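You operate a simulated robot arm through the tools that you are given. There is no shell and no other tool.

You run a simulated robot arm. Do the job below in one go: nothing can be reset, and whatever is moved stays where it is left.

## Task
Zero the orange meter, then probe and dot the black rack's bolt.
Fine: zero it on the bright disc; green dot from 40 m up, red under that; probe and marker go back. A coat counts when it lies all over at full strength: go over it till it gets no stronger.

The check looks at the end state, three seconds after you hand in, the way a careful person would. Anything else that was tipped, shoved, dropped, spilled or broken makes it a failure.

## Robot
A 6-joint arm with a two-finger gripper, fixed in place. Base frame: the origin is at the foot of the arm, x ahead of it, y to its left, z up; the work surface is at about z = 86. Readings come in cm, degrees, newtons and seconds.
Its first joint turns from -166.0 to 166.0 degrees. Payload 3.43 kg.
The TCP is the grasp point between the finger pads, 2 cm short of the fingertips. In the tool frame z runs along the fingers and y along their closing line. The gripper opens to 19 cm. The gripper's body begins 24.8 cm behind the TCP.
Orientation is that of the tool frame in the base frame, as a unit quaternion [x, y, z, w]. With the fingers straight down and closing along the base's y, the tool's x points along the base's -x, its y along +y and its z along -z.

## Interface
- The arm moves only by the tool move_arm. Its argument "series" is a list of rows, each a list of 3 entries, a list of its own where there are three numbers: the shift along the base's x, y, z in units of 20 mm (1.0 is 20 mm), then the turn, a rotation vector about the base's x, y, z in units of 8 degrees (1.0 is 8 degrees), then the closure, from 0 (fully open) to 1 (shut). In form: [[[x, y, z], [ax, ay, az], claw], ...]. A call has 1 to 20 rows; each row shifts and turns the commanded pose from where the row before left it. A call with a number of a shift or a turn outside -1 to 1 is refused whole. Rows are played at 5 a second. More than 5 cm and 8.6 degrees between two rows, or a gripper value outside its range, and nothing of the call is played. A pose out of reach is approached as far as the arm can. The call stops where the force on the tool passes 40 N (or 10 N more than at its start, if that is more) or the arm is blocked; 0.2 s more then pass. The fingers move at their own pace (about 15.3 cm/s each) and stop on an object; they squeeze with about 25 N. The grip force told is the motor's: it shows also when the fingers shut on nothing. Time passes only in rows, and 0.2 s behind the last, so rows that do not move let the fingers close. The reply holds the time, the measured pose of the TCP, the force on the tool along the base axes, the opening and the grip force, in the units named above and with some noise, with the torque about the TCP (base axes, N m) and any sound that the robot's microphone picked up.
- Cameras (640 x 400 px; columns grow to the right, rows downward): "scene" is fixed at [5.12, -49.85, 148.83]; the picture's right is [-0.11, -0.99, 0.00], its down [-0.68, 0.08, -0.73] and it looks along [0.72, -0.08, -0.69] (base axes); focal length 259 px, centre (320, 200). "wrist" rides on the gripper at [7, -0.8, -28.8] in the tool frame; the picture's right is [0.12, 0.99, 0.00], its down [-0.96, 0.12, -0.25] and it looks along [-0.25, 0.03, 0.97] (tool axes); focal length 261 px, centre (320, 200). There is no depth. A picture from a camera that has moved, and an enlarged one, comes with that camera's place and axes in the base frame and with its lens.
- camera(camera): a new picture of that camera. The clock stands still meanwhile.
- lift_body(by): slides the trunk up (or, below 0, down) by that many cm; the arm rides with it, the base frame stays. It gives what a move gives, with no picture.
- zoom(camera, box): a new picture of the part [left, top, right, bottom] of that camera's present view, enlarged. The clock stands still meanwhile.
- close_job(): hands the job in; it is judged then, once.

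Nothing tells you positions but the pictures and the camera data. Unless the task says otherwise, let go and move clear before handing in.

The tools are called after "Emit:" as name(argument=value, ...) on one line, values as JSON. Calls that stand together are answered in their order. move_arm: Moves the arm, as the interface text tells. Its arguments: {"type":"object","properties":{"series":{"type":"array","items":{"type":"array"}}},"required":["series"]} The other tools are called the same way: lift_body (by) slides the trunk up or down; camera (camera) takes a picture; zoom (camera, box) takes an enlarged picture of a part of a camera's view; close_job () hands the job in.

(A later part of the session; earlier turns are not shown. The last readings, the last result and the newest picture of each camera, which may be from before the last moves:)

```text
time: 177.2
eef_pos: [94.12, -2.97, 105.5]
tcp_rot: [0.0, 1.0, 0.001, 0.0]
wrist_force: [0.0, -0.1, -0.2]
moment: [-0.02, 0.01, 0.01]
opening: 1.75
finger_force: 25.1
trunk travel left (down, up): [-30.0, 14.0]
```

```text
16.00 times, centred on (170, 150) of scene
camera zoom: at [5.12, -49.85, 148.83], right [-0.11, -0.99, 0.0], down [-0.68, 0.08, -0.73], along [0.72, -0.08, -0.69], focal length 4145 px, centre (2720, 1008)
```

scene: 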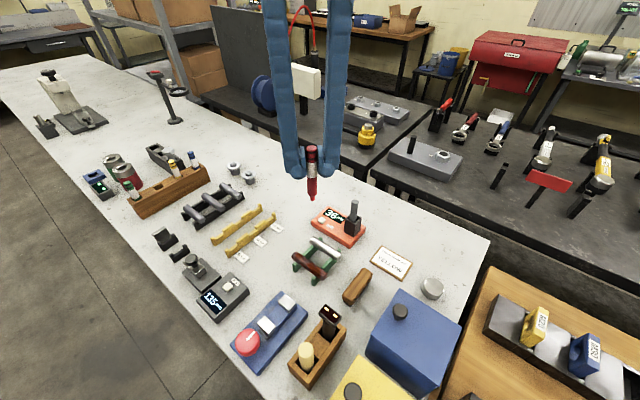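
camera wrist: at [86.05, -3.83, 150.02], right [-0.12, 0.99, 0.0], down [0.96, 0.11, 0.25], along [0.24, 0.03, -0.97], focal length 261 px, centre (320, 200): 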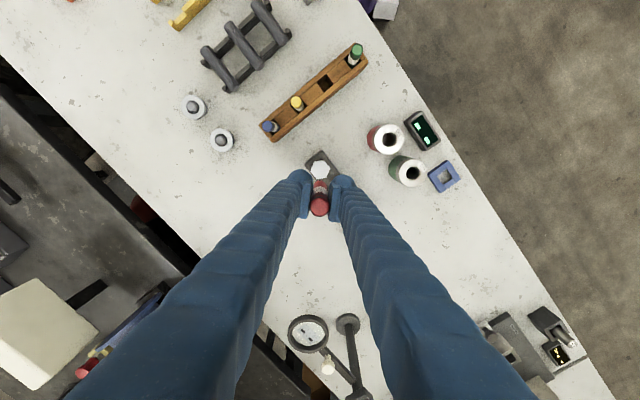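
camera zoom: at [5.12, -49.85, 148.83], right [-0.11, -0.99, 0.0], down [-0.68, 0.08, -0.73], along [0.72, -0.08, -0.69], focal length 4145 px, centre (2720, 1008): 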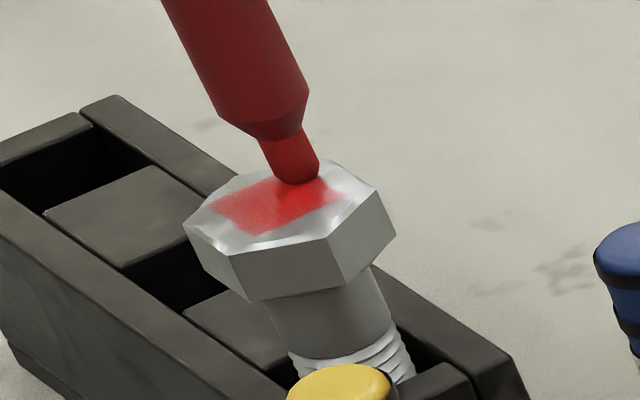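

The coat is getting stronger. I keep going, now with passes the other way and a touch lower to keep light contact.

Emit:
move_arm(series=[[[0, 0, -0.03], [0, 0, 0], 1], [[-0.187, 0.187, 0], [0, 0, 0], 1], [[-0.187, 0.187, 0], [0, 0, 0], 1], [[-0.187, 0.187, 0], [0, 0, 0], 1], [[-0.14, -0.14, 0], [0, 0, 0], 1], [[0.187, -0.187, 0], [0, 0, 0], 1], [[0.187, -0.187, 0], [0, 0, 0], 1], [[0.187, -0.187, 0], [0, 0, 0], 1], [[-0.14, -0.14, 0], [0, 0, 0], 1], [[-0.187, 0.187, 0], [0, 0, 0], 1], [[-0.187, 0.187, 0], [0, 0, 0], 1], [[-0.187, 0.187, 0], [0, 0, 0], 1], [[-0.14, -0.14, 0], [0, 0, 0], 1], [[0.187, -0.187, 0], [0, 0, 0], 1], [[0.187, -0.187, 0], [0, 0, 0], 1], [[0.187, -0.187, 0], [0, 0, 0], 1], [[-0.14, -0.14, 0], [0, 0, 0], 1], [[-0.187, 0.187, 0], [0, 0, 0], 1], [[-0.187, 0.187, 0], [0, 0, 0], 1], [[-0.187, 0.187, 0], [0, 0, 0], 1]])

Emit:
zoom(camera="scene", box=[160, 142, 180, 157])

```text
time: 181.4
eef_pos: [91.84, -2.86, 105.42]
tcp_rot: [-0.001, 1.0, 0.0, -0.001]
wrist_force: [-0.2, 0.4, 0.2]
moment: [0.0, -0.01, 0.01]
opening: 1.75
finger_force: 24.8
trunk travel left (down, up): [-30.0, 14.0]
```

```text
16.00 times, centred on (170, 150) of scene
camera zoom: at [5.12, -49.85, 148.83], right [-0.11, -0.99, 0.0], down [-0.68, 0.08, -0.73], along [0.72, -0.08, -0.69], focal length 4145 px, centre (2720, 1008)
```

zoom: 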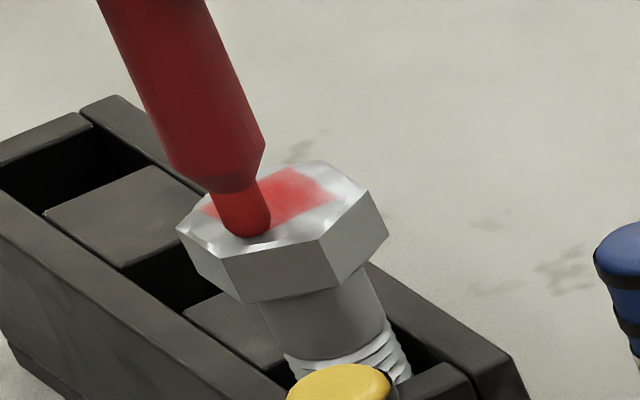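

Emit:
move_arm(series=[[[0, 0, 0.3], [0, 0, 0], 1], [[0, 0, 1], [0, 0, 0], 1], [[0, 0, 1], [0, 0, 0], 1], [[0.556, -0.006, 1], [0, 0, 0], 1], [[0, 1, 0.7], [0, 0, 0], 1], [[0, 1, 0], [0, 0, 0], 1], [[0, 1, 0], [0, 0, 0], 1], [[0, 1, 0], [0, 0, 0], 1], [[0, 0, 0], [0, 0, 0], 1]])

Emit:
zoom(camera="wrist", box=[256, 150, 296, 180])

Emit:
zoom(camera="scene", box=[160, 142, 180, 157])

```text
time: 183.4
eef_pos: [93.13, 4.99, 113.61]
tcp_rot: [0.0, 1.0, 0.001, 0.0]
wrist_force: [0.2, -0.7, -0.8]
moment: [-0.02, 0.0, 0.0]
opening: 1.75
finger_force: 25.2
trunk travel left (down, up): [-30.0, 14.0]
```

```text
13.33 times, centred on (276, 165) of wrist
camera zoom: at [85.97, 4.1, 142.11], right [-0.12, 0.99, 0.0], down [0.96, 0.12, 0.25], along [0.24, 0.03, -0.97], focal length 3475 px, centre (907, 667)
```

zoom: 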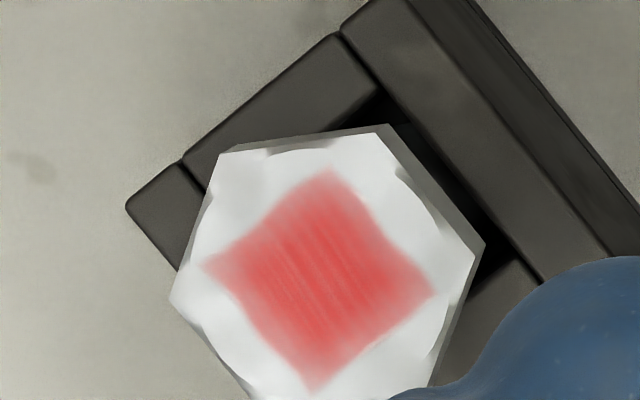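

```text
16.00 times, centred on (170, 150) of scene
camera zoom: at [5.12, -49.85, 148.83], right [-0.11, -0.99, 0.0], down [-0.68, 0.08, -0.73], along [0.72, -0.08, -0.69], focal length 4145 px, centre (2720, 1008)
```

zoom: 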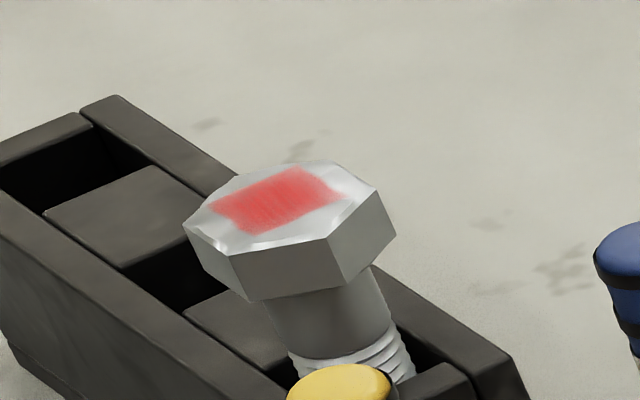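

The square on the head is now clearly red but still slightly hatched, with softer corners. I continue with fuller passes out to the corners.

Emit:
move_arm(series=[[[0, -1, 0], [0, 0, 0], 1], [[0, -1, 0], [0, 0, 0], 1], [[0, -1, 0], [0, 0, 0], 1], [[0, -1, 0], [0, 0, 0], 1], [[0, 0, 0], [0, 0, 0], 1], [[0, 0, -1], [0, 0, 0], 1], [[0, 0, -1], [0, 0, 0], 1], [[0, 0, -1], [0, 0, 0], 1], [[0, 0, -0.8], [0, 0, 0], 1], [[0, 0, -0.15], [0, 0, 0], 1], [[0, 0, -0.04], [0, 0, 0], 1], [[0, 0, 0], [0, 0, 0], 1]])

Emit:
move_arm(series=[[[0, 0, -0.03], [0, 0, 0], 1], [[0, 0, 0], [0, 0, 0], 1]])

```text
time: 186.0
eef_pos: [92.86, -2.93, 105.38]
tcp_rot: [0.001, 1.0, 0.0, -0.001]
wrist_force: [-0.4, -0.2, -0.3]
moment: [-0.03, -0.01, 0.01]
opening: 1.75
finger_force: 25.0
trunk travel left (down, up): [-30.0, 14.0]
```

```text
time: 186.6
eef_pos: [92.96, -2.99, 105.41]
tcp_rot: [-0.001, 1.0, 0.0, 0.001]
wrist_force: [-0.4, 0.9, 0.0]
moment: [0.01, 0.03, 0.0]
opening: 1.76
finger_force: 24.9
trunk travel left (down, up): [-30.0, 14.0]
```

Emit:
move_arm(series=[[[0, 0, -0.03], [0, 0, 0], 1], [[0, 0, 0], [0, 0, 0], 1]])

Emit:
move_arm(series=[[[0, 0, -0.02], [0, 0, 0], 1], [[0, 0, 0], [0, 0, 0], 1]])

```text
time: 187.2
eef_pos: [92.99, -2.94, 105.39]
tcp_rot: [0.0, 1.0, -0.001, 0.001]
wrist_force: [-0.6, -0.2, 4.9]
moment: [0.0, -0.02, 0.01]
opening: 1.75
finger_force: 25.6
trunk travel left (down, up): [-30.0, 14.0]
```

```text
time: 187.8
eef_pos: [92.95, -2.97, 105.39]
tcp_rot: [0.0, 1.0, -0.001, 0.001]
wrist_force: [1.1, 0.4, 9.4]
moment: [0.0, -0.05, 0.0]
opening: 1.73
finger_force: 25.7
trunk travel left (down, up): [-30.0, 14.0]
```

Emit:
move_arm(series=[[[0, -0.335, 0.015], [0, 0, 0], 1], [[0, -0.335, 0], [0, 0, 0], 1], [[0.168, 0.168, 0], [0, 0, 0], 1], [[0.168, 0.168, 0], [0, 0, 0], 1], [[0.168, 0.168, 0], [0, 0, 0], 1], [[0.168, 0.168, 0], [0, 0, 0], 1], [[-0.168, 0.168, 0], [0, 0, 0], 1], [[-0.168, -0.168, 0], [0, 0, 0], 1], [[-0.168, -0.168, 0], [0, 0, 0], 1], [[-0.168, -0.168, 0], [0, 0, 0], 1], [[-0.168, -0.168, 0], [0, 0, 0], 1], [[-0.168, 0.168, 0], [0, 0, 0], 1], [[0.168, 0.168, 0], [0, 0, 0], 1], [[0.168, 0.168, 0], [0, 0, 0], 1], [[0.168, 0.168, 0], [0, 0, 0], 1], [[0.168, 0.168, 0], [0, 0, 0], 1], [[-0.168, 0.168, 0], [0, 0, 0], 1]])

Emit:
move_arm(series=[[[-0.168, -0.168, 0], [0, 0, 0], 1], [[-0.168, -0.168, 0], [0, 0, 0], 1], [[-0.168, -0.168, 0], [0, 0, 0], 1], [[-0.168, -0.168, 0], [0, 0, 0], 1], [[-0.168, 0.168, 0], [0, 0, 0], 1], [[0.168, 0.168, 0], [0, 0, 0], 1], [[0.168, 0.168, 0], [0, 0, 0], 1], [[0.168, 0.168, 0], [0, 0, 0], 1], [[0.168, 0.168, 0], [0, 0, 0], 1]])

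Emit:
zoom(camera="scene", box=[160, 142, 180, 157])

```text
time: 191.4
eef_pos: [93.21, -1.78, 105.37]
tcp_rot: [0.0, 1.0, 0.0, 0.0]
wrist_force: [0.1, -0.8, -0.5]
moment: [0.0, -0.02, 0.03]
opening: 1.76
finger_force: 24.9
trunk travel left (down, up): [-30.0, 14.0]
```

```text
time: 193.4
eef_pos: [92.97, -1.58, 105.34]
tcp_rot: [0.0, 1.0, 0.0, 0.001]
wrist_force: [0.5, 0.1, 0.0]
moment: [-0.01, 0.01, 0.0]
opening: 1.76
finger_force: 25.2
trunk travel left (down, up): [-30.0, 14.0]
```

```text
16.00 times, centred on (170, 150) of scene
camera zoom: at [5.12, -49.85, 148.83], right [-0.11, -0.99, 0.0], down [-0.68, 0.08, -0.73], along [0.72, -0.08, -0.69], focal length 4145 px, centre (2720, 1008)
```

zoom: 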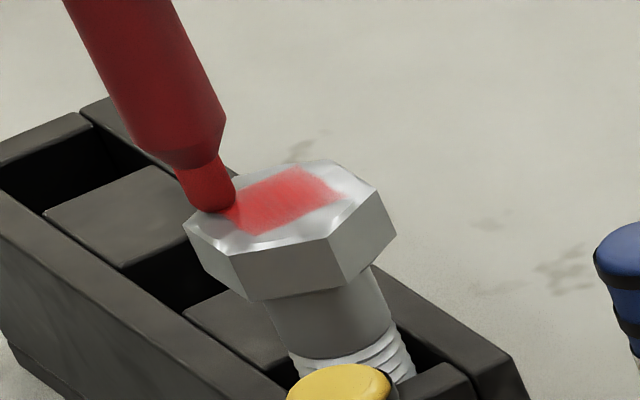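

Emit:
move_arm(series=[[[0, -0.104, -0.02], [0, 0, 0], 1], [[0, 0, -0.02], [0, 0, 0], 1], [[0, 0, 0], [0, 0, 0], 1]])

Emit:
move_arm(series=[[[0, 0, -0.02], [0, 0, 0], 1], [[0, 0, 0], [0, 0, 0], 1]])

```text
time: 194.2
eef_pos: [92.89, -1.75, 105.29]
tcp_rot: [0.0, 1.0, 0.0, -0.001]
wrist_force: [-0.6, 0.0, -0.4]
moment: [0.02, -0.01, -0.03]
opening: 1.77
finger_force: 24.4
trunk travel left (down, up): [-30.0, 14.0]
```

```text
time: 194.8
eef_pos: [93.05, -1.92, 105.42]
tcp_rot: [0.0, 1.0, 0.001, 0.0]
wrist_force: [-0.6, -0.6, 1.2]
moment: [0.04, -0.05, -0.02]
opening: 1.77
finger_force: 25.2
trunk travel left (down, up): [-30.0, 14.0]
```

Emit:
move_arm(series=[[[0, 0, -0.02], [0, 0, 0], 1], [[0.187, -0.187, 0], [0, 0, 0], 1], [[0.187, -0.187, 0], [0, 0, 0], 1], [[0.187, -0.187, 0], [0, 0, 0], 1], [[-0.14, -0.14, 0], [0, 0, 0], 1], [[-0.187, 0.187, 0], [0, 0, 0], 1], [[-0.187, 0.187, 0], [0, 0, 0], 1], [[-0.187, 0.187, 0], [0, 0, 0], 1], [[-0.14, -0.14, -0.01], [0, 0, 0], 1], [[0.187, -0.187, 0], [0, 0, 0], 1], [[0.187, -0.187, 0], [0, 0, 0], 1], [[0.187, -0.187, 0], [0, 0, 0], 1]])

Emit:
move_arm(series=[[[-0.14, -0.14, -0.01], [0, 0, 0], 1], [[-0.187, 0.187, 0], [0, 0, 0], 1], [[-0.187, 0.187, 0], [0, 0, 0], 1], [[-0.187, 0.187, 0], [0, 0, 0], 1], [[-0.14, -0.14, 0], [0, 0, 0], 1], [[0.187, -0.187, 0], [0, 0, 0], 1], [[0.187, -0.187, 0], [0, 0, 0], 1], [[0.187, -0.187, 0], [0, 0, 0], 1]])

Emit:
zoom(camera="scene", box=[160, 142, 180, 157])

```text
time: 197.4
eef_pos: [93.25, -3.37, 105.27]
tcp_rot: [0.0, 1.0, 0.0, 0.001]
wrist_force: [-0.6, 2.0, 18.7]
moment: [0.26, -0.08, -0.02]
opening: 1.8
finger_force: 24.7
trunk travel left (down, up): [-30.0, 14.0]
```

```text
time: 199.2
eef_pos: [92.72, -4.03, 105.18]
tcp_rot: [0.001, 1.0, 0.0, -0.002]
wrist_force: [-1.6, 0.8, 7.5]
moment: [0.13, 0.15, 0.01]
opening: 1.77
finger_force: 24.7
trunk travel left (down, up): [-30.0, 14.0]
```

```text
16.00 times, centred on (170, 150) of scene
camera zoom: at [5.12, -49.85, 148.83], right [-0.11, -0.99, 0.0], down [-0.68, 0.08, -0.73], along [0.72, -0.08, -0.69], focal length 4145 px, centre (2720, 1008)
```

zoom: 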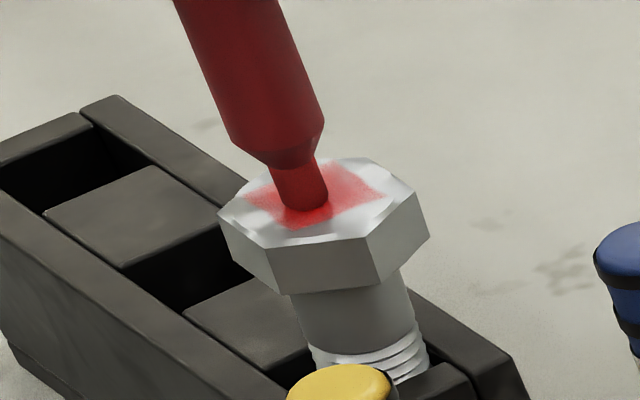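

The bolt is being dragged sideways in its slot, since pressure rose to 18 N. I lift off straight and check.

Emit:
move_arm(series=[[[0, 0, 0.1], [0, 0, 0], 1], [[0, 0, 0.3], [0, 0, 0], 1], [[0, 0, 0.9], [0, 0, 0], 1], [[0, 0, 0.9], [0, 0, 0], 1], [[0, 0, 0], [0, 0, 0], 1]])

Emit:
zoom(camera="scene", box=[160, 142, 180, 157])

```text
time: 200.4
eef_pos: [92.96, -4.0, 109.57]
tcp_rot: [0.001, 1.0, 0.0, 0.0]
wrist_force: [-0.7, -0.6, -1.2]
moment: [-0.02, 0.02, 0.0]
opening: 1.76
finger_force: 25.1
trunk travel left (down, up): [-30.0, 14.0]
```

```text
16.00 times, centred on (170, 150) of scene
camera zoom: at [5.12, -49.85, 148.83], right [-0.11, -0.99, 0.0], down [-0.68, 0.08, -0.73], along [0.72, -0.08, -0.69], focal length 4145 px, centre (2720, 1008)
```

zoom: 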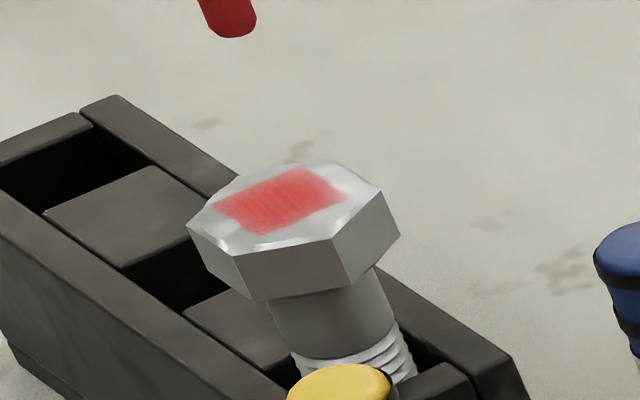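

Emit:
move_arm(series=[[[0, 0.5, 1], [0, 0, 0], 1], [[0, 1, 1], [0, 0, 0], 1], [[0, 1, 0], [0, 0, 0], 1], [[0, 1, 0], [0, 0, 0], 1], [[0, 1, 0], [0, 0, 0], 1], [[0, 0, 0], [0, 0, 0], 1]])

Emit:
zoom(camera="wrist", box=[256, 150, 296, 180])

Emit:
zoom(camera="scene", box=[110, 90, 170, 140])

```text
time: 201.8
eef_pos: [93.09, 5.02, 113.49]
tcp_rot: [0.001, 1.0, -0.001, -0.001]
wrist_force: [0.0, -0.6, -0.2]
moment: [-0.05, 0.0, -0.03]
opening: 1.75
finger_force: 25.1
trunk travel left (down, up): [-30.0, 14.0]
```

```text
13.33 times, centred on (276, 165) of wrist
camera zoom: at [85.89, 4.17, 142.01], right [-0.12, 0.99, 0.0], down [0.96, 0.12, 0.25], along [0.24, 0.03, -0.97], focal length 3475 px, centre (907, 667)
```

zoom: 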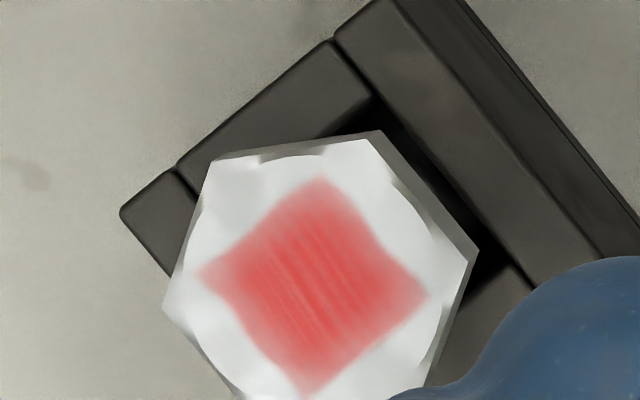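

```text
8.00 times, centred on (140, 115) of scene
camera zoom: at [5.12, -49.85, 148.83], right [-0.11, -0.99, 0.0], down [-0.68, 0.08, -0.73], along [0.72, -0.08, -0.69], focal length 2072 px, centre (1760, 880)
```

zoom: 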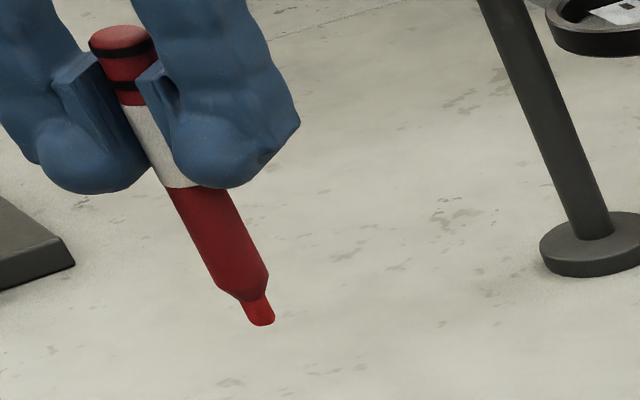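

The coat looks about the same as before this last set, perhaps near saturation. I'll do one more properly pressed set with straight passes and compare.

Emit:
move_arm(series=[[[0, -1, 0], [0, 0, 0], 1], [[0, -1, 0], [0, 0, 0], 1], [[0, -1, 0], [0, 0, 0], 1], [[0, -0.945, 0], [0, 0, 0], 1], [[0, 0, 0], [0, 0, 0], 1], [[0, 0, -1], [0, 0, 0], 1], [[0, 0, -1], [0, 0, 0], 1], [[0, 0, -1], [0, 0, 0], 1], [[0, 0, -0.85], [0, 0, 0], 1], [[0, 0, -0.18], [0, 0, 0], 1], [[0, 0, -0.05], [0, 0, 0], 1], [[0, 0, 0], [0, 0, 0], 1]])

Emit:
move_arm(series=[[[0, 0, -0.03], [0, 0, 0], 1], [[0, 0, 0], [0, 0, 0], 1]])

```text
time: 204.4
eef_pos: [92.97, -3.04, 105.29]
tcp_rot: [0.001, 1.0, -0.001, -0.001]
wrist_force: [-1.1, -0.1, -0.3]
moment: [-0.01, 0.01, 0.0]
opening: 1.76
finger_force: 25.1
trunk travel left (down, up): [-30.0, 14.0]
```

```text
time: 205.0
eef_pos: [92.9, -2.88, 105.24]
tcp_rot: [0.0, 1.0, 0.0, -0.001]
wrist_force: [0.4, 0.8, 0.0]
moment: [-0.05, 0.0, 0.01]
opening: 1.77
finger_force: 25.1
trunk travel left (down, up): [-30.0, 14.0]
```

Emit:
move_arm(series=[[[0, 0, -0.03], [0, 0, 0], 1], [[0, 0, 0], [0, 0, 0], 1]])

Emit:
move_arm(series=[[[0, 0, -0.03], [0, 0, 0], 1], [[0, 0, 0], [0, 0, 0], 1]])

```text
time: 205.6
eef_pos: [92.83, -2.89, 105.25]
tcp_rot: [0.0, 1.0, -0.001, -0.001]
wrist_force: [0.7, -0.6, -1.1]
moment: [0.0, 0.03, 0.0]
opening: 1.74
finger_force: 25.0
trunk travel left (down, up): [-30.0, 14.0]
```

```text
time: 206.2
eef_pos: [92.87, -3.06, 105.14]
tcp_rot: [-0.001, 1.0, 0.0, 0.0]
wrist_force: [0.4, -0.9, -0.1]
moment: [-0.04, 0.01, -0.01]
opening: 1.74
finger_force: 24.7
trunk travel left (down, up): [-30.0, 14.0]
```

Emit:
move_arm(series=[[[0, 0, -0.03], [0, 0, 0], 1], [[0, 0, 0], [0, 0, 0], 1]])

Emit:
move_arm(series=[[[0, 0, -0.03], [0, 0, 0], 1], [[0, 0, 0], [0, 0, 0], 1]])

Emit:
zoom(camera="scene", box=[160, 142, 180, 157])

```text
time: 206.8
eef_pos: [92.99, -2.96, 105.18]
tcp_rot: [0.0, 1.0, 0.0, -0.001]
wrist_force: [0.3, 0.6, -0.6]
moment: [0.01, 0.01, -0.01]
opening: 1.75
finger_force: 24.8
trunk travel left (down, up): [-30.0, 14.0]
```

```text
time: 207.4
eef_pos: [92.97, -2.96, 105.15]
tcp_rot: [0.0, 1.0, 0.0, 0.0]
wrist_force: [0.4, -0.4, 3.0]
moment: [0.03, 0.02, 0.03]
opening: 1.75
finger_force: 24.8
trunk travel left (down, up): [-30.0, 14.0]
```

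```text
16.00 times, centred on (170, 150) of scene
camera zoom: at [5.12, -49.85, 148.83], right [-0.11, -0.99, 0.0], down [-0.68, 0.08, -0.73], along [0.72, -0.08, -0.69], focal length 4145 px, centre (2720, 1008)
```

zoom: 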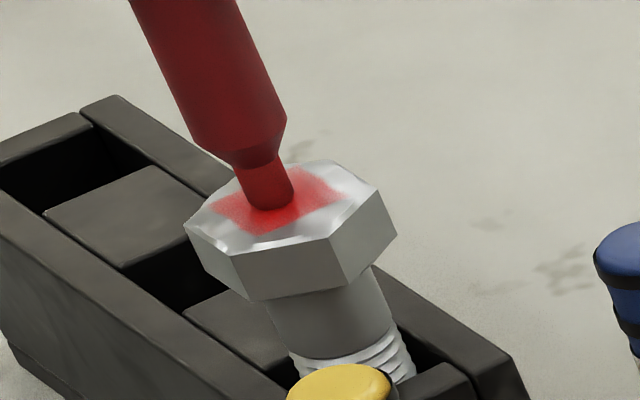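

Emit:
move_arm(series=[[[0.25, 0, 0], [0, 0, 0], 1], [[0.25, 0, 0], [0, 0, 0], 1], [[-0.25, 0, 0], [0, 0, 0], 1], [[-0.25, 0, 0], [0, 0, 0], 1], [[-0.25, 0, 0], [0, 0, 0], 1], [[-0.25, 0, 0], [0, 0, 0], 1], [[0.25, 0, 0], [0, 0, 0], 1], [[0.25, 0, 0], [0, 0, 0], 1], [[0, 0.25, 0], [0, 0, 0], 1], [[0, 0.25, 0], [0, 0, 0], 1], [[0, -0.25, 0], [0, 0, 0], 1], [[0, -0.25, 0], [0, 0, 0], 1], [[0, -0.25, 0], [0, 0, 0], 1], [[0, -0.25, 0], [0, 0, 0], 1], [[0, 0.25, 0], [0, 0, 0], 1], [[0, 0.25, 0], [0, 0, 0], 1], [[0, 0, 0], [0, 0, 0], 1]])

Emit:
zoom(camera="scene", box=[160, 142, 180, 157])

```text
time: 211.0
eef_pos: [93.14, -2.98, 105.02]
tcp_rot: [0.0, 1.0, 0.0, -0.001]
wrist_force: [-0.9, -0.2, -0.4]
moment: [0.04, -0.03, 0.05]
opening: 1.74
finger_force: 24.5
trunk travel left (down, up): [-30.0, 14.0]
```

```text
16.00 times, centred on (170, 150) of scene
camera zoom: at [5.12, -49.85, 148.83], right [-0.11, -0.99, 0.0], down [-0.68, 0.08, -0.73], along [0.72, -0.08, -0.69], focal length 4145 px, centre (2720, 1008)
```

zoom: 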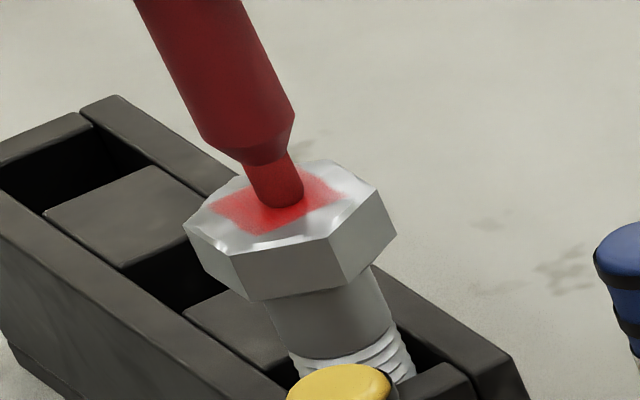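

Emit:
move_arm(series=[[[0, 0, 0.3], [0, 0, 0], 1], [[0, 0, 1], [0, 0, 0], 1], [[0, 0, 1], [0, 0, 0], 1], [[0, 1, 1], [0, 0, 0], 1], [[0, 1, 0.7], [0, 0, 0], 1], [[0, 1, 0], [0, 0, 0], 1], [[0, 1, 0], [0, 0, 0], 1], [[0, 0, 0], [0, 0, 0], 1]])

Emit:
zoom(camera="wrist", box=[256, 150, 296, 180])

Emit:
zoom(camera="scene", box=[160, 142, 180, 157])

```text
time: 212.8
eef_pos: [92.89, 4.94, 112.98]
tcp_rot: [0.0, 1.0, 0.0, -0.001]
wrist_force: [-1.0, -0.7, -0.3]
moment: [-0.05, 0.02, 0.02]
opening: 1.71
finger_force: 24.8
trunk travel left (down, up): [-30.0, 14.0]
```

```text
13.33 times, centred on (276, 165) of wrist
camera zoom: at [85.86, 4.14, 141.61], right [-0.12, 0.99, 0.0], down [0.96, 0.12, 0.25], along [0.24, 0.03, -0.97], focal length 3475 px, centre (907, 667)
```

zoom: 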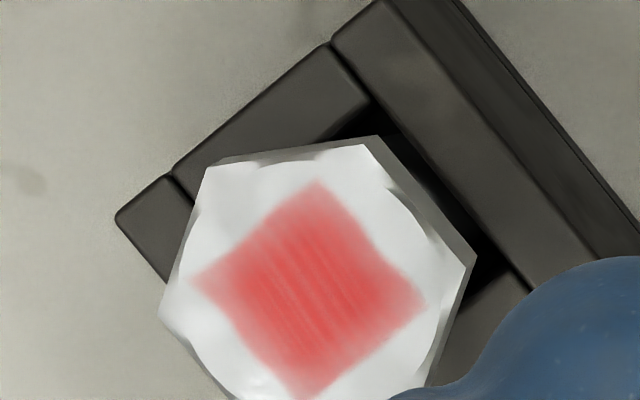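

```text
16.00 times, centred on (170, 150) of scene
camera zoom: at [5.12, -49.85, 148.83], right [-0.11, -0.99, 0.0], down [-0.68, 0.08, -0.73], along [0.72, -0.08, -0.69], focal length 4145 px, centre (2720, 1008)
```

zoom: 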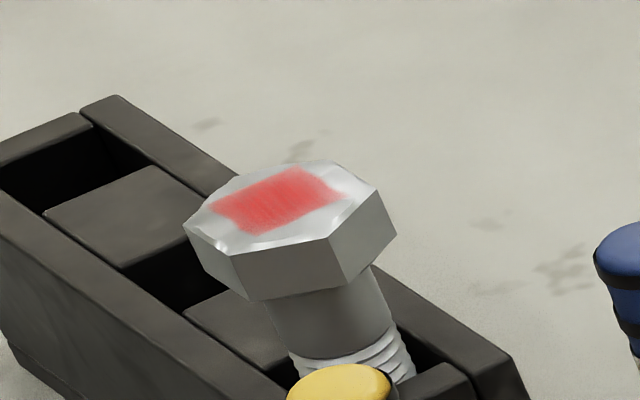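

It gained a little, so it isn't saturated yet. I go on with full raster passes, nudging down slightly to keep contact.

Emit:
move_arm(series=[[[0, -1, 0], [0, 0, 0], 1], [[0, -1, 0], [0, 0, 0], 1], [[0, -1, 0], [0, 0, 0], 1], [[0, -1, 0], [0, 0, 0], 1], [[0, 0, 0], [0, 0, 0], 1], [[0, 0, -1], [0, 0, 0], 1], [[0, 0, -1], [0, 0, 0], 1], [[0, 0, -1], [0, 0, 0], 1], [[0, 0, -0.85], [0, 0, 0], 1], [[0, 0, -0.15], [0, 0, 0], 1], [[0, 0, -0.03], [0, 0, 0], 1], [[0, 0, 0], [0, 0, 0], 1]])

Emit:
move_arm(series=[[[0, 0, -0.03], [0, 0, 0], 1], [[0, 0, 0], [0, 0, 0], 1]])

```text
time: 215.4
eef_pos: [92.93, -2.92, 104.99]
tcp_rot: [0.0, 1.0, 0.0, 0.0]
wrist_force: [1.1, -0.6, 9.9]
moment: [-0.07, -0.05, 0.0]
opening: 1.77
finger_force: 25.4
trunk travel left (down, up): [-30.0, 14.0]
```

```text
time: 216.0
eef_pos: [92.97, -2.84, 105.03]
tcp_rot: [-0.001, 1.0, 0.0, 0.0]
wrist_force: [1.1, -1.1, 15.2]
moment: [-0.01, -0.15, 0.0]
opening: 1.76
finger_force: 25.3
trunk travel left (down, up): [-30.0, 14.0]
```

Emit:
move_arm(series=[[[-0.04, -0.32, 0.05], [0, 0, 0], 1], [[-0.04, -0.32, 0], [0, 0, 0], 1], [[0.18, 0.18, 0], [0, 0, 0], 1], [[0.18, 0.18, 0], [0, 0, 0], 1], [[0.18, 0.18, 0], [0, 0, 0], 1], [[0.18, 0.18, 0], [0, 0, 0], 1], [[-0.14, 0.14, 0], [0, 0, 0], 1], [[-0.18, -0.18, 0], [0, 0, 0], 1], [[-0.18, -0.18, 0], [0, 0, 0], 1], [[-0.18, -0.18, 0], [0, 0, 0], 1], [[-0.18, -0.18, 0], [0, 0, 0], 1], [[-0.14, 0.14, 0], [0, 0, 0], 1], [[0.18, 0.18, 0], [0, 0, 0], 1], [[0.18, 0.18, 0], [0, 0, 0], 1], [[0.18, 0.18, 0], [0, 0, 0], 1], [[0.18, 0.18, 0], [0, 0, 0], 1]])

Emit:
zoom(camera="scene", box=[160, 142, 180, 157])

```text
time: 219.4
eef_pos: [93.75, -2.18, 104.93]
tcp_rot: [-0.001, 1.0, 0.0, 0.0]
wrist_force: [0.6, -0.4, 0.2]
moment: [0.0, 0.0, -0.03]
opening: 1.73
finger_force: 24.6
trunk travel left (down, up): [-30.0, 14.0]
```

```text
16.00 times, centred on (170, 150) of scene
camera zoom: at [5.12, -49.85, 148.83], right [-0.11, -0.99, 0.0], down [-0.68, 0.08, -0.73], along [0.72, -0.08, -0.69], focal length 4145 px, centre (2720, 1008)
```

zoom: 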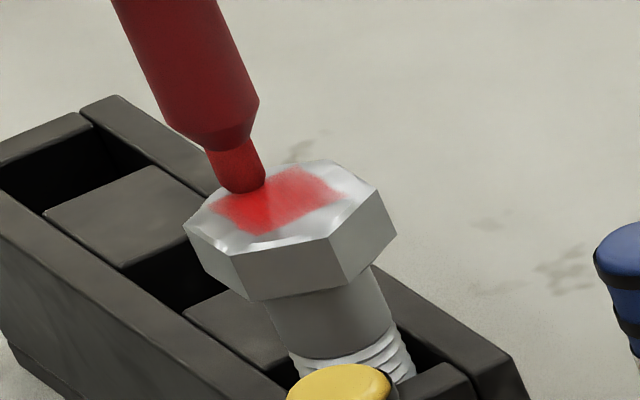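

Emit:
move_arm(series=[[[-0.14, 0.14, -0.04], [0, 0, 0], 1], [[0, 0, -0.02], [0, 0, 0], 1], [[-0.18, -0.18, 0], [0, 0, 0], 1], [[-0.18, -0.18, 0], [0, 0, 0], 1], [[-0.18, -0.18, 0], [0, 0, 0], 1], [[-0.18, -0.18, 0], [0, 0, 0], 1], [[-0.14, 0.14, 0], [0, 0, 0], 1], [[0.18, 0.18, 0], [0, 0, 0], 1], [[0.18, 0.18, 0], [0, 0, 0], 1], [[0.18, 0.18, 0], [0, 0, 0], 1], [[0.18, 0.18, 0], [0, 0, 0], 1]])

Emit:
zoom(camera="scene", box=[160, 142, 180, 157])

```text
time: 221.8
eef_pos: [92.99, -1.63, 104.89]
tcp_rot: [0.0, 1.0, 0.0, 0.0]
wrist_force: [-1.8, 0.1, 9.1]
moment: [-0.1, 0.14, 0.03]
opening: 1.75
finger_force: 25.2
trunk travel left (down, up): [-30.0, 14.0]
```

```text
16.00 times, centred on (170, 150) of scene
camera zoom: at [5.12, -49.85, 148.83], right [-0.11, -0.99, 0.0], down [-0.68, 0.08, -0.73], along [0.72, -0.08, -0.69], focal length 4145 px, centre (2720, 1008)
```

zoom: 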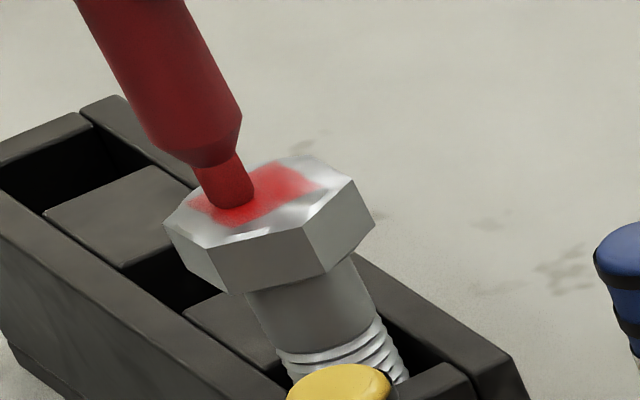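

Emit:
move_arm(series=[[[0.187, -0.187, 0.01], [0, 0, 0], 1], [[0.187, -0.187, 0], [0, 0, 0], 1], [[0.187, -0.187, 0], [0, 0, 0], 1], [[-0.14, -0.14, 0], [0, 0, 0], 1], [[-0.187, 0.187, 0], [0, 0, 0], 1], [[-0.187, 0.187, 0], [0, 0, 0], 1], [[-0.187, 0.187, 0], [0, 0, 0], 1], [[-0.14, -0.14, 0], [0, 0, 0], 1], [[0.187, -0.187, 0], [0, 0, 0], 1], [[0.187, -0.187, 0], [0, 0, 0], 1], [[0.187, -0.187, 0], [0, 0, 0], 1], [[-0.14, -0.14, 0], [0, 0, 0], 1]])

Emit:
zoom(camera="scene", box=[160, 142, 180, 157])

```text
time: 224.4
eef_pos: [93.27, -3.6, 105.0]
tcp_rot: [-0.001, 1.0, 0.0, 0.0]
wrist_force: [0.9, -0.4, 4.7]
moment: [0.05, -0.03, -0.01]
opening: 1.74
finger_force: 24.9
trunk travel left (down, up): [-30.0, 14.0]
```

```text
16.00 times, centred on (170, 150) of scene
camera zoom: at [5.12, -49.85, 148.83], right [-0.11, -0.99, 0.0], down [-0.68, 0.08, -0.73], along [0.72, -0.08, -0.69], focal length 4145 px, centre (2720, 1008)
```

zoom: 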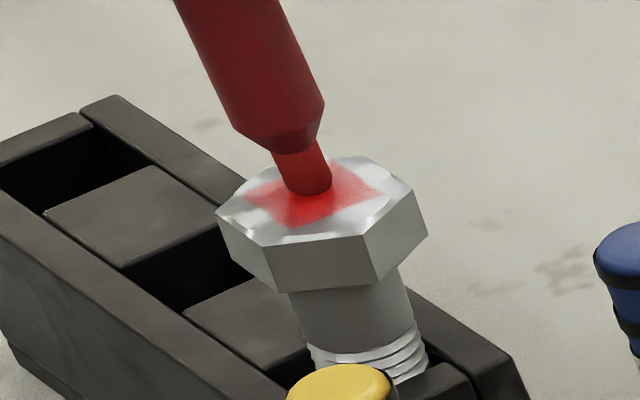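

Emit:
move_arm(series=[[[-0.187, 0.187, 0], [0, 0, 0], 1], [[-0.187, 0.187, 0], [0, 0, 0], 1], [[-0.187, 0.187, 0], [0, 0, 0], 1], [[-0.14, -0.14, 0], [0, 0, 0], 1], [[0.187, -0.187, 0], [0, 0, 0], 1], [[0.187, -0.187, 0], [0, 0, 0], 1], [[0.187, -0.187, 0], [0, 0, 0], 1], [[-0.081, 0.241, 0], [0, 0, 0], 1], [[0, 0.24, 0], [0, 0, 0], 1], [[0, 0, 0.3], [0, 0, 0], 1], [[0, 0, 1], [0, 0, 0], 1], [[0, 0, 1], [0, 0, 0], 1], [[0, 1, 1], [0, 0, 0], 1], [[0, 1, 0.7], [0, 0, 0], 1], [[0, 1, 0], [0, 0, 0], 1], [[0, 1, 0], [0, 0, 0], 1], [[0, 0, 0], [0, 0, 0], 1]])

Emit:
zoom(camera="wrist", box=[256, 150, 296, 180])

Emit:
zoom(camera="scene", box=[160, 142, 180, 157])

```text
time: 228.0
eef_pos: [92.92, 5.05, 112.9]
tcp_rot: [0.0, 1.0, 0.0, -0.001]
wrist_force: [-0.2, -0.4, -0.7]
moment: [-0.02, 0.0, 0.01]
opening: 1.75
finger_force: 25.1
trunk travel left (down, up): [-30.0, 14.0]
```

```text
13.33 times, centred on (276, 165) of wrist
camera zoom: at [85.83, 4.17, 141.42], right [-0.12, 0.99, 0.0], down [0.96, 0.12, 0.25], along [0.24, 0.03, -0.97], focal length 3475 px, centre (907, 667)
```

zoom: 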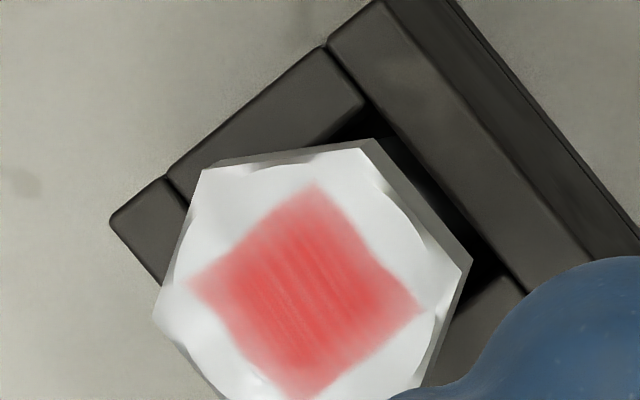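

```text
16.00 times, centred on (170, 150) of scene
camera zoom: at [5.12, -49.85, 148.83], right [-0.11, -0.99, 0.0], down [-0.68, 0.08, -0.73], along [0.72, -0.08, -0.69], focal length 4145 px, centre (2720, 1008)
```

zoom: 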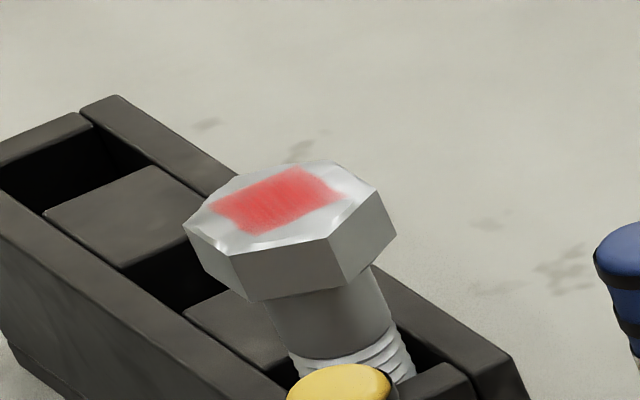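

The coat now looks about the same as in the last views, so it is near saturation. One more full set will confirm that it gets no stronger.

Emit:
move_arm(series=[[[0, -1, 0], [0, 0, 0], 1], [[0, -1, 0], [0, 0, 0], 1], [[0, -1, 0], [0, 0, 0], 1], [[0, -1, 0], [0, 0, 0], 1], [[0, 0, 0], [0, 0, 0], 1], [[0, 0, -1], [0, 0, 0], 1], [[0, 0, -1], [0, 0, 0], 1], [[0, 0, -1], [0, 0, 0], 1], [[0, 0, -0.85], [0, 0, 0], 1], [[0, 0, -0.13], [0, 0, 0], 1], [[0, 0, -0.03], [0, 0, 0], 1], [[0, 0, 0], [0, 0, 0], 1]])

Emit:
move_arm(series=[[[0, 0, -0.02], [0, 0, 0], 1], [[0, 0, 0], [0, 0, 0], 1]])

```text
time: 230.6
eef_pos: [92.86, -2.91, 104.9]
tcp_rot: [0.0, 1.0, 0.0, -0.001]
wrist_force: [-0.7, -0.2, 0.2]
moment: [0.04, -0.02, 0.01]
opening: 1.74
finger_force: 25.2
trunk travel left (down, up): [-30.0, 14.0]
```

```text
time: 231.2
eef_pos: [92.96, -2.86, 104.85]
tcp_rot: [-0.001, 1.0, 0.0, 0.0]
wrist_force: [0.6, -0.4, -0.5]
moment: [0.0, -0.01, -0.01]
opening: 1.76
finger_force: 25.1
trunk travel left (down, up): [-30.0, 14.0]
```

Emit:
move_arm(series=[[[0, 0, -0.03], [0, 0, 0], 1], [[0, 0, 0], [0, 0, 0], 1]])

Emit:
move_arm(series=[[[0, 0, -0.03], [0, 0, 0], 1], [[0, 0, 0], [0, 0, 0], 1]])

```text
time: 231.8
eef_pos: [92.95, -2.81, 104.75]
tcp_rot: [0.0, 1.0, 0.001, 0.0]
wrist_force: [-1.4, 0.0, 6.5]
moment: [0.03, 0.06, -0.01]
opening: 1.77
finger_force: 25.2
trunk travel left (down, up): [-30.0, 14.0]
```

```text
time: 232.4
eef_pos: [92.94, -3.02, 104.74]
tcp_rot: [0.0, 1.0, 0.0, 0.0]
wrist_force: [0.0, 0.7, 11.7]
moment: [0.05, -0.03, 0.0]
opening: 1.75
finger_force: 25.0
trunk travel left (down, up): [-30.0, 14.0]
```

Emit:
move_arm(series=[[[-0.04, -0.32, 0.01], [0, 0, 0], 1], [[-0.04, -0.32, 0], [0, 0, 0], 1], [[0.18, 0.18, 0], [0, 0, 0], 1], [[0.18, 0.18, 0], [0, 0, 0], 1], [[0.18, 0.18, 0], [0, 0, 0], 1], [[0.18, 0.18, 0], [0, 0, 0], 1], [[-0.14, 0.14, 0], [0, 0, 0], 1], [[-0.18, -0.18, 0], [0, 0, 0], 1], [[-0.18, -0.18, 0], [0, 0, 0], 1], [[-0.18, -0.18, 0], [0, 0, 0], 1], [[-0.18, -0.18, 0], [0, 0, 0], 1]])

Emit:
move_arm(series=[[[-0.14, 0.14, -0.01], [0, 0, 0], 1], [[0.18, 0.18, 0], [0, 0, 0], 1], [[0.18, 0.18, 0], [0, 0, 0], 1], [[0.18, 0.18, 0], [0, 0, 0], 1], [[0.18, 0.18, 0], [0, 0, 0], 1], [[-0.14, 0.14, 0], [0, 0, 0], 1], [[-0.18, -0.18, 0], [0, 0, 0], 1], [[-0.18, -0.18, 0], [0, 0, 0], 1], [[-0.18, -0.18, 0], [0, 0, 0], 1], [[-0.18, -0.18, 0], [0, 0, 0], 1], [[-0.14, 0.14, 0], [0, 0, 0], 1], [[0.18, 0.18, 0], [0, 0, 0], 1], [[0.18, 0.18, 0], [0, 0, 0], 1], [[0.18, 0.18, 0], [0, 0, 0], 1], [[0.18, 0.18, 0], [0, 0, 0], 1]])

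Emit:
zoom(camera="scene", box=[160, 142, 180, 157])

```text
time: 234.8
eef_pos: [92.46, -3.85, 104.67]
tcp_rot: [0.001, 1.0, 0.0, -0.002]
wrist_force: [0.0, 0.4, -0.7]
moment: [-0.01, 0.0, 0.0]
opening: 1.74
finger_force: 24.6
trunk travel left (down, up): [-30.0, 14.0]
```

```text
time: 238.0
eef_pos: [93.06, -1.52, 104.7]
tcp_rot: [0.0, 1.0, 0.001, -0.001]
wrist_force: [-0.7, 0.2, 1.4]
moment: [-0.02, 0.05, -0.02]
opening: 1.77
finger_force: 25.0
trunk travel left (down, up): [-30.0, 14.0]
```

```text
16.00 times, centred on (170, 150) of scene
camera zoom: at [5.12, -49.85, 148.83], right [-0.11, -0.99, 0.0], down [-0.68, 0.08, -0.73], along [0.72, -0.08, -0.69], focal length 4145 px, centre (2720, 1008)
```

zoom: 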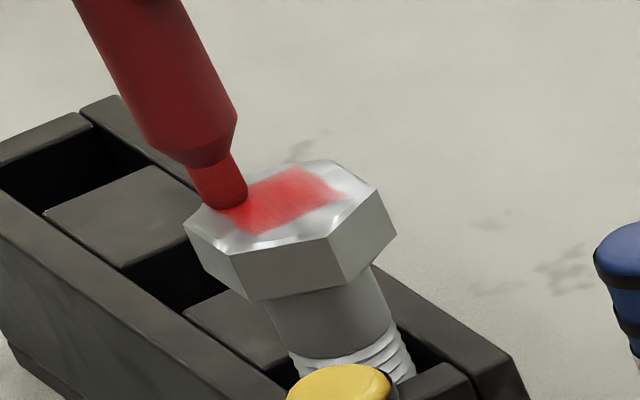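

Emit:
move_arm(series=[[[0, 0, 0.3], [0, 0, 0], 1], [[0, 0, 1], [0, 0, 0], 1], [[0, 0, 1], [0, 0, 0], 1], [[-0.08, 1, 1], [0, 0, 0], 1], [[0, 1, 0.7], [0, 0, 0], 1], [[0, 1, 0], [0, 0, 0], 1], [[0, 0.36, 0], [0, 0, 0], 1], [[0, 0, 0], [0, 0, 0], 1]])

Emit:
zoom(camera="wrist", box=[256, 150, 296, 180])

Emit:
zoom(camera="scene", box=[160, 142, 180, 157])

```text
time: 239.8
eef_pos: [92.93, 5.04, 112.77]
tcp_rot: [0.0, 1.0, 0.0, -0.001]
wrist_force: [-0.9, -1.3, -0.1]
moment: [0.03, 0.02, 0.0]
opening: 1.77
finger_force: 25.1
trunk travel left (down, up): [-30.0, 14.0]
```

```text
13.33 times, centred on (276, 165) of wrist
camera zoom: at [85.88, 4.25, 141.26], right [-0.12, 0.99, 0.0], down [0.96, 0.11, 0.25], along [0.24, 0.03, -0.97], focal length 3475 px, centre (907, 667)
```

zoom: 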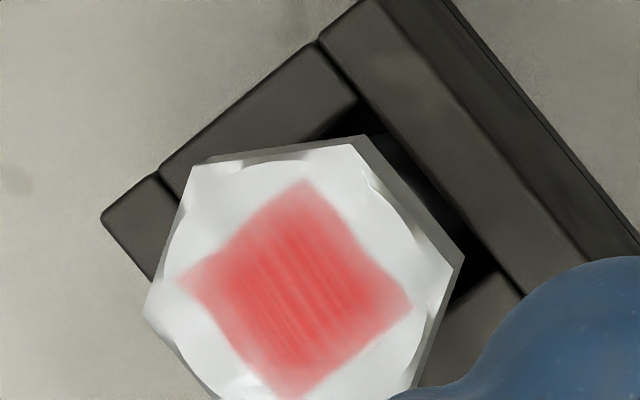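

```text
16.00 times, centred on (170, 150) of scene
camera zoom: at [5.12, -49.85, 148.83], right [-0.11, -0.99, 0.0], down [-0.68, 0.08, -0.73], along [0.72, -0.08, -0.69], focal length 4145 px, centre (2720, 1008)
```

zoom: 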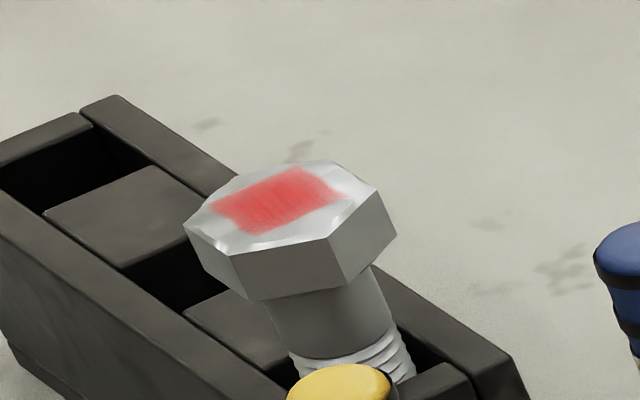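

The coat's look is unchanged, but since the bolt leans with each stroke, the patch's edges may have had fewer passes. I'll do a wider raster with gentle starting pressure so the rim of the patch is surely covered too.

Emit:
move_arm(series=[[[0, -1, 0], [0, 0, 0], 1], [[0, -1, 0], [0, 0, 0], 1], [[0, -1, 0], [0, 0, 0], 1], [[0, -1, 0], [0, 0, 0], 1], [[0, 0, 0], [0, 0, 0], 1], [[0, 0, -1], [0, 0, 0], 1], [[0, 0, -1], [0, 0, 0], 1], [[0, 0, -1], [0, 0, 0], 1], [[0, 0, -0.85], [0, 0, 0], 1], [[0, 0, -0.13], [0, 0, 0], 1], [[0, 0, -0.02], [0, 0, 0], 1], [[0, 0, 0], [0, 0, 0], 1]])

Emit:
move_arm(series=[[[0, 0, -0.02], [0, 0, 0], 1], [[0, 0, 0], [0, 0, 0], 1]])

```text
time: 242.4
eef_pos: [92.96, -2.88, 104.85]
tcp_rot: [0.0, 1.0, 0.0, 0.0]
wrist_force: [0.4, 0.5, -0.1]
moment: [0.01, 0.02, -0.01]
opening: 1.77
finger_force: 25.1
trunk travel left (down, up): [-30.0, 14.0]
```

```text
time: 243.0
eef_pos: [93.02, -2.81, 104.73]
tcp_rot: [0.0, 1.0, 0.0, -0.001]
wrist_force: [-1.2, 0.3, 0.7]
moment: [-0.02, -0.01, 0.0]
opening: 1.74
finger_force: 25.1
trunk travel left (down, up): [-30.0, 14.0]
```

Emit:
move_arm(series=[[[0, 0, -0.02], [0, 0, 0], 1], [[-0.012, -0.271, 0], [0, 0, 0], 1], [[-0.012, -0.271, 0], [0, 0, 0], 1], [[-0.012, -0.271, 0], [0, 0, 0], 1], [[0.17, 0.17, 0], [0, 0, 0], 1], [[0.17, 0.17, 0], [0, 0, 0], 1], [[0.17, 0.17, 0], [0, 0, 0], 1], [[0.17, 0.17, 0], [0, 0, 0], 1], [[0.17, 0.17, 0], [0, 0, 0], 1], [[-0.194, 0.194, 0], [0, 0, 0], 1], [[-0.184, -0.184, 0], [0, 0, 0], 1], [[-0.184, -0.184, 0], [0, 0, 0], 1], [[-0.184, -0.184, 0], [0, 0, 0], 1], [[-0.184, -0.184, 0], [0, 0, 0], 1], [[-0.184, -0.184, 0], [0, 0, 0], 1]])

Emit:
zoom(camera="scene", box=[160, 142, 180, 157])

```text
time: 246.2
eef_pos: [92.3, -4.23, 104.65]
tcp_rot: [0.0, 1.0, 0.0, 0.0]
wrist_force: [1.1, 0.6, 7.7]
moment: [0.04, -0.07, 0.0]
opening: 1.74
finger_force: 25.0
trunk travel left (down, up): [-30.0, 14.0]
```

```text
16.00 times, centred on (170, 150) of scene
camera zoom: at [5.12, -49.85, 148.83], right [-0.11, -0.99, 0.0], down [-0.68, 0.08, -0.73], along [0.72, -0.08, -0.69], focal length 4145 px, centre (2720, 1008)
```

zoom: 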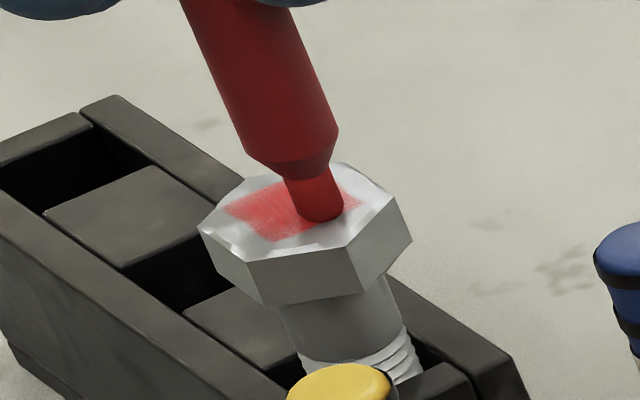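

Emit:
move_arm(series=[[[-0.194, 0.194, 0], [0, 0, 0], 1], [[0.165, 0.165, 0], [0, 0, 0], 1], [[0.165, 0.165, 0], [0, 0, 0], 1], [[0.165, 0.165, 0], [0, 0, 0], 1], [[0.165, 0.165, 0], [0, 0, 0], 1], [[0.165, 0.165, 0], [0, 0, 0], 1], [[0.165, 0.165, 0], [0, 0, 0], 1], [[-0.194, 0.194, 0], [0, 0, 0], 1], [[-0.165, -0.165, 0], [0, 0, 0], 1], [[-0.165, -0.165, 0], [0, 0, 0], 1], [[-0.165, -0.165, 0], [0, 0, 0], 1], [[-0.165, -0.165, 0], [0, 0, 0], 1], [[-0.165, -0.165, 0], [0, 0, 0], 1], [[-0.165, -0.165, 0], [0, 0, 0], 1]])

Emit:
zoom(camera="scene", box=[160, 142, 180, 157])

```text
time: 249.2
eef_pos: [91.57, -3.45, 104.6]
tcp_rot: [0.001, 1.0, -0.001, -0.001]
wrist_force: [0.6, 0.6, 4.6]
moment: [0.02, -0.03, 0.0]
opening: 1.74
finger_force: 25.2
trunk travel left (down, up): [-30.0, 14.0]
```

```text
16.00 times, centred on (170, 150) of scene
camera zoom: at [5.12, -49.85, 148.83], right [-0.11, -0.99, 0.0], down [-0.68, 0.08, -0.73], along [0.72, -0.08, -0.69], focal length 4145 px, centre (2720, 1008)
```

zoom: 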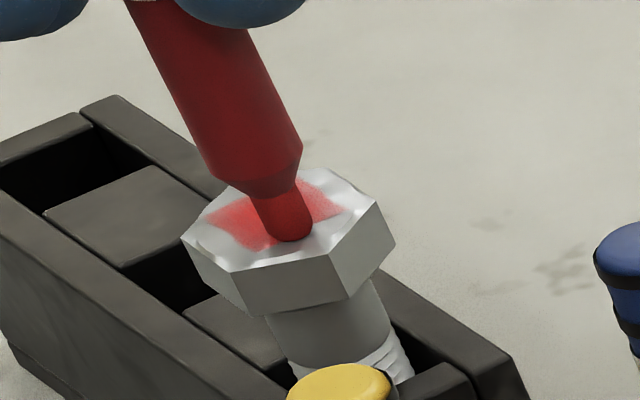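

Emit:
move_arm(series=[[[-0.1, 0.2, 0], [0, 0, 0], 1], [[0.17, 0.17, 0], [0, 0, 0], 1], [[0.17, 0.17, 0], [0, 0, 0], 1], [[0.17, 0.17, 0], [0, 0, 0], 1], [[0.17, 0.17, 0], [0, 0, 0], 1], [[0.17, 0.17, 0], [0, 0, 0], 1], [[0.184, -0.184, 0], [0, 0, 0], 1], [[0.184, -0.184, 0], [0, 0, 0], 1], [[0.184, -0.184, 0], [0, 0, 0], 1], [[0.184, -0.184, 0], [0, 0, 0], 1], [[-0.194, -0.194, 0], [0, 0, 0], 1], [[-0.17, 0.17, 0], [0, 0, 0], 1], [[-0.17, 0.17, 0], [0, 0, 0], 1], [[-0.17, 0.17, 0], [0, 0, 0], 1], [[-0.17, 0.17, 0], [0, 0, 0], 1], [[-0.17, 0.17, 0], [0, 0, 0], 1]])

Emit:
zoom(camera="scene", box=[160, 142, 180, 157])

```text
time: 252.6
eef_pos: [92.37, -1.54, 104.69]
tcp_rot: [0.0, 1.0, 0.0, -0.001]
wrist_force: [-0.5, 0.5, -0.8]
moment: [-0.01, -0.02, -0.03]
opening: 1.73
finger_force: 24.9
trunk travel left (down, up): [-30.0, 14.0]
```

```text
16.00 times, centred on (170, 150) of scene
camera zoom: at [5.12, -49.85, 148.83], right [-0.11, -0.99, 0.0], down [-0.68, 0.08, -0.73], along [0.72, -0.08, -0.69], focal length 4145 px, centre (2720, 1008)
```

zoom: 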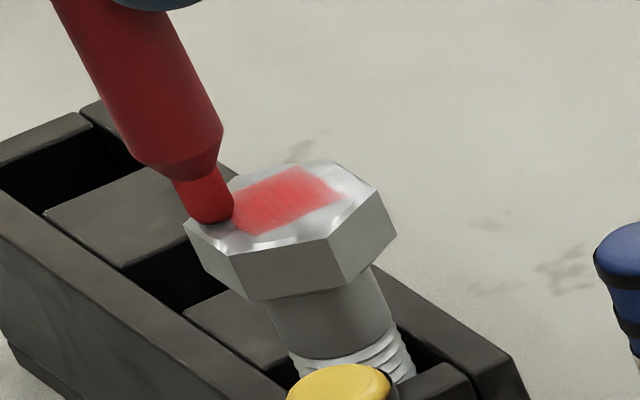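

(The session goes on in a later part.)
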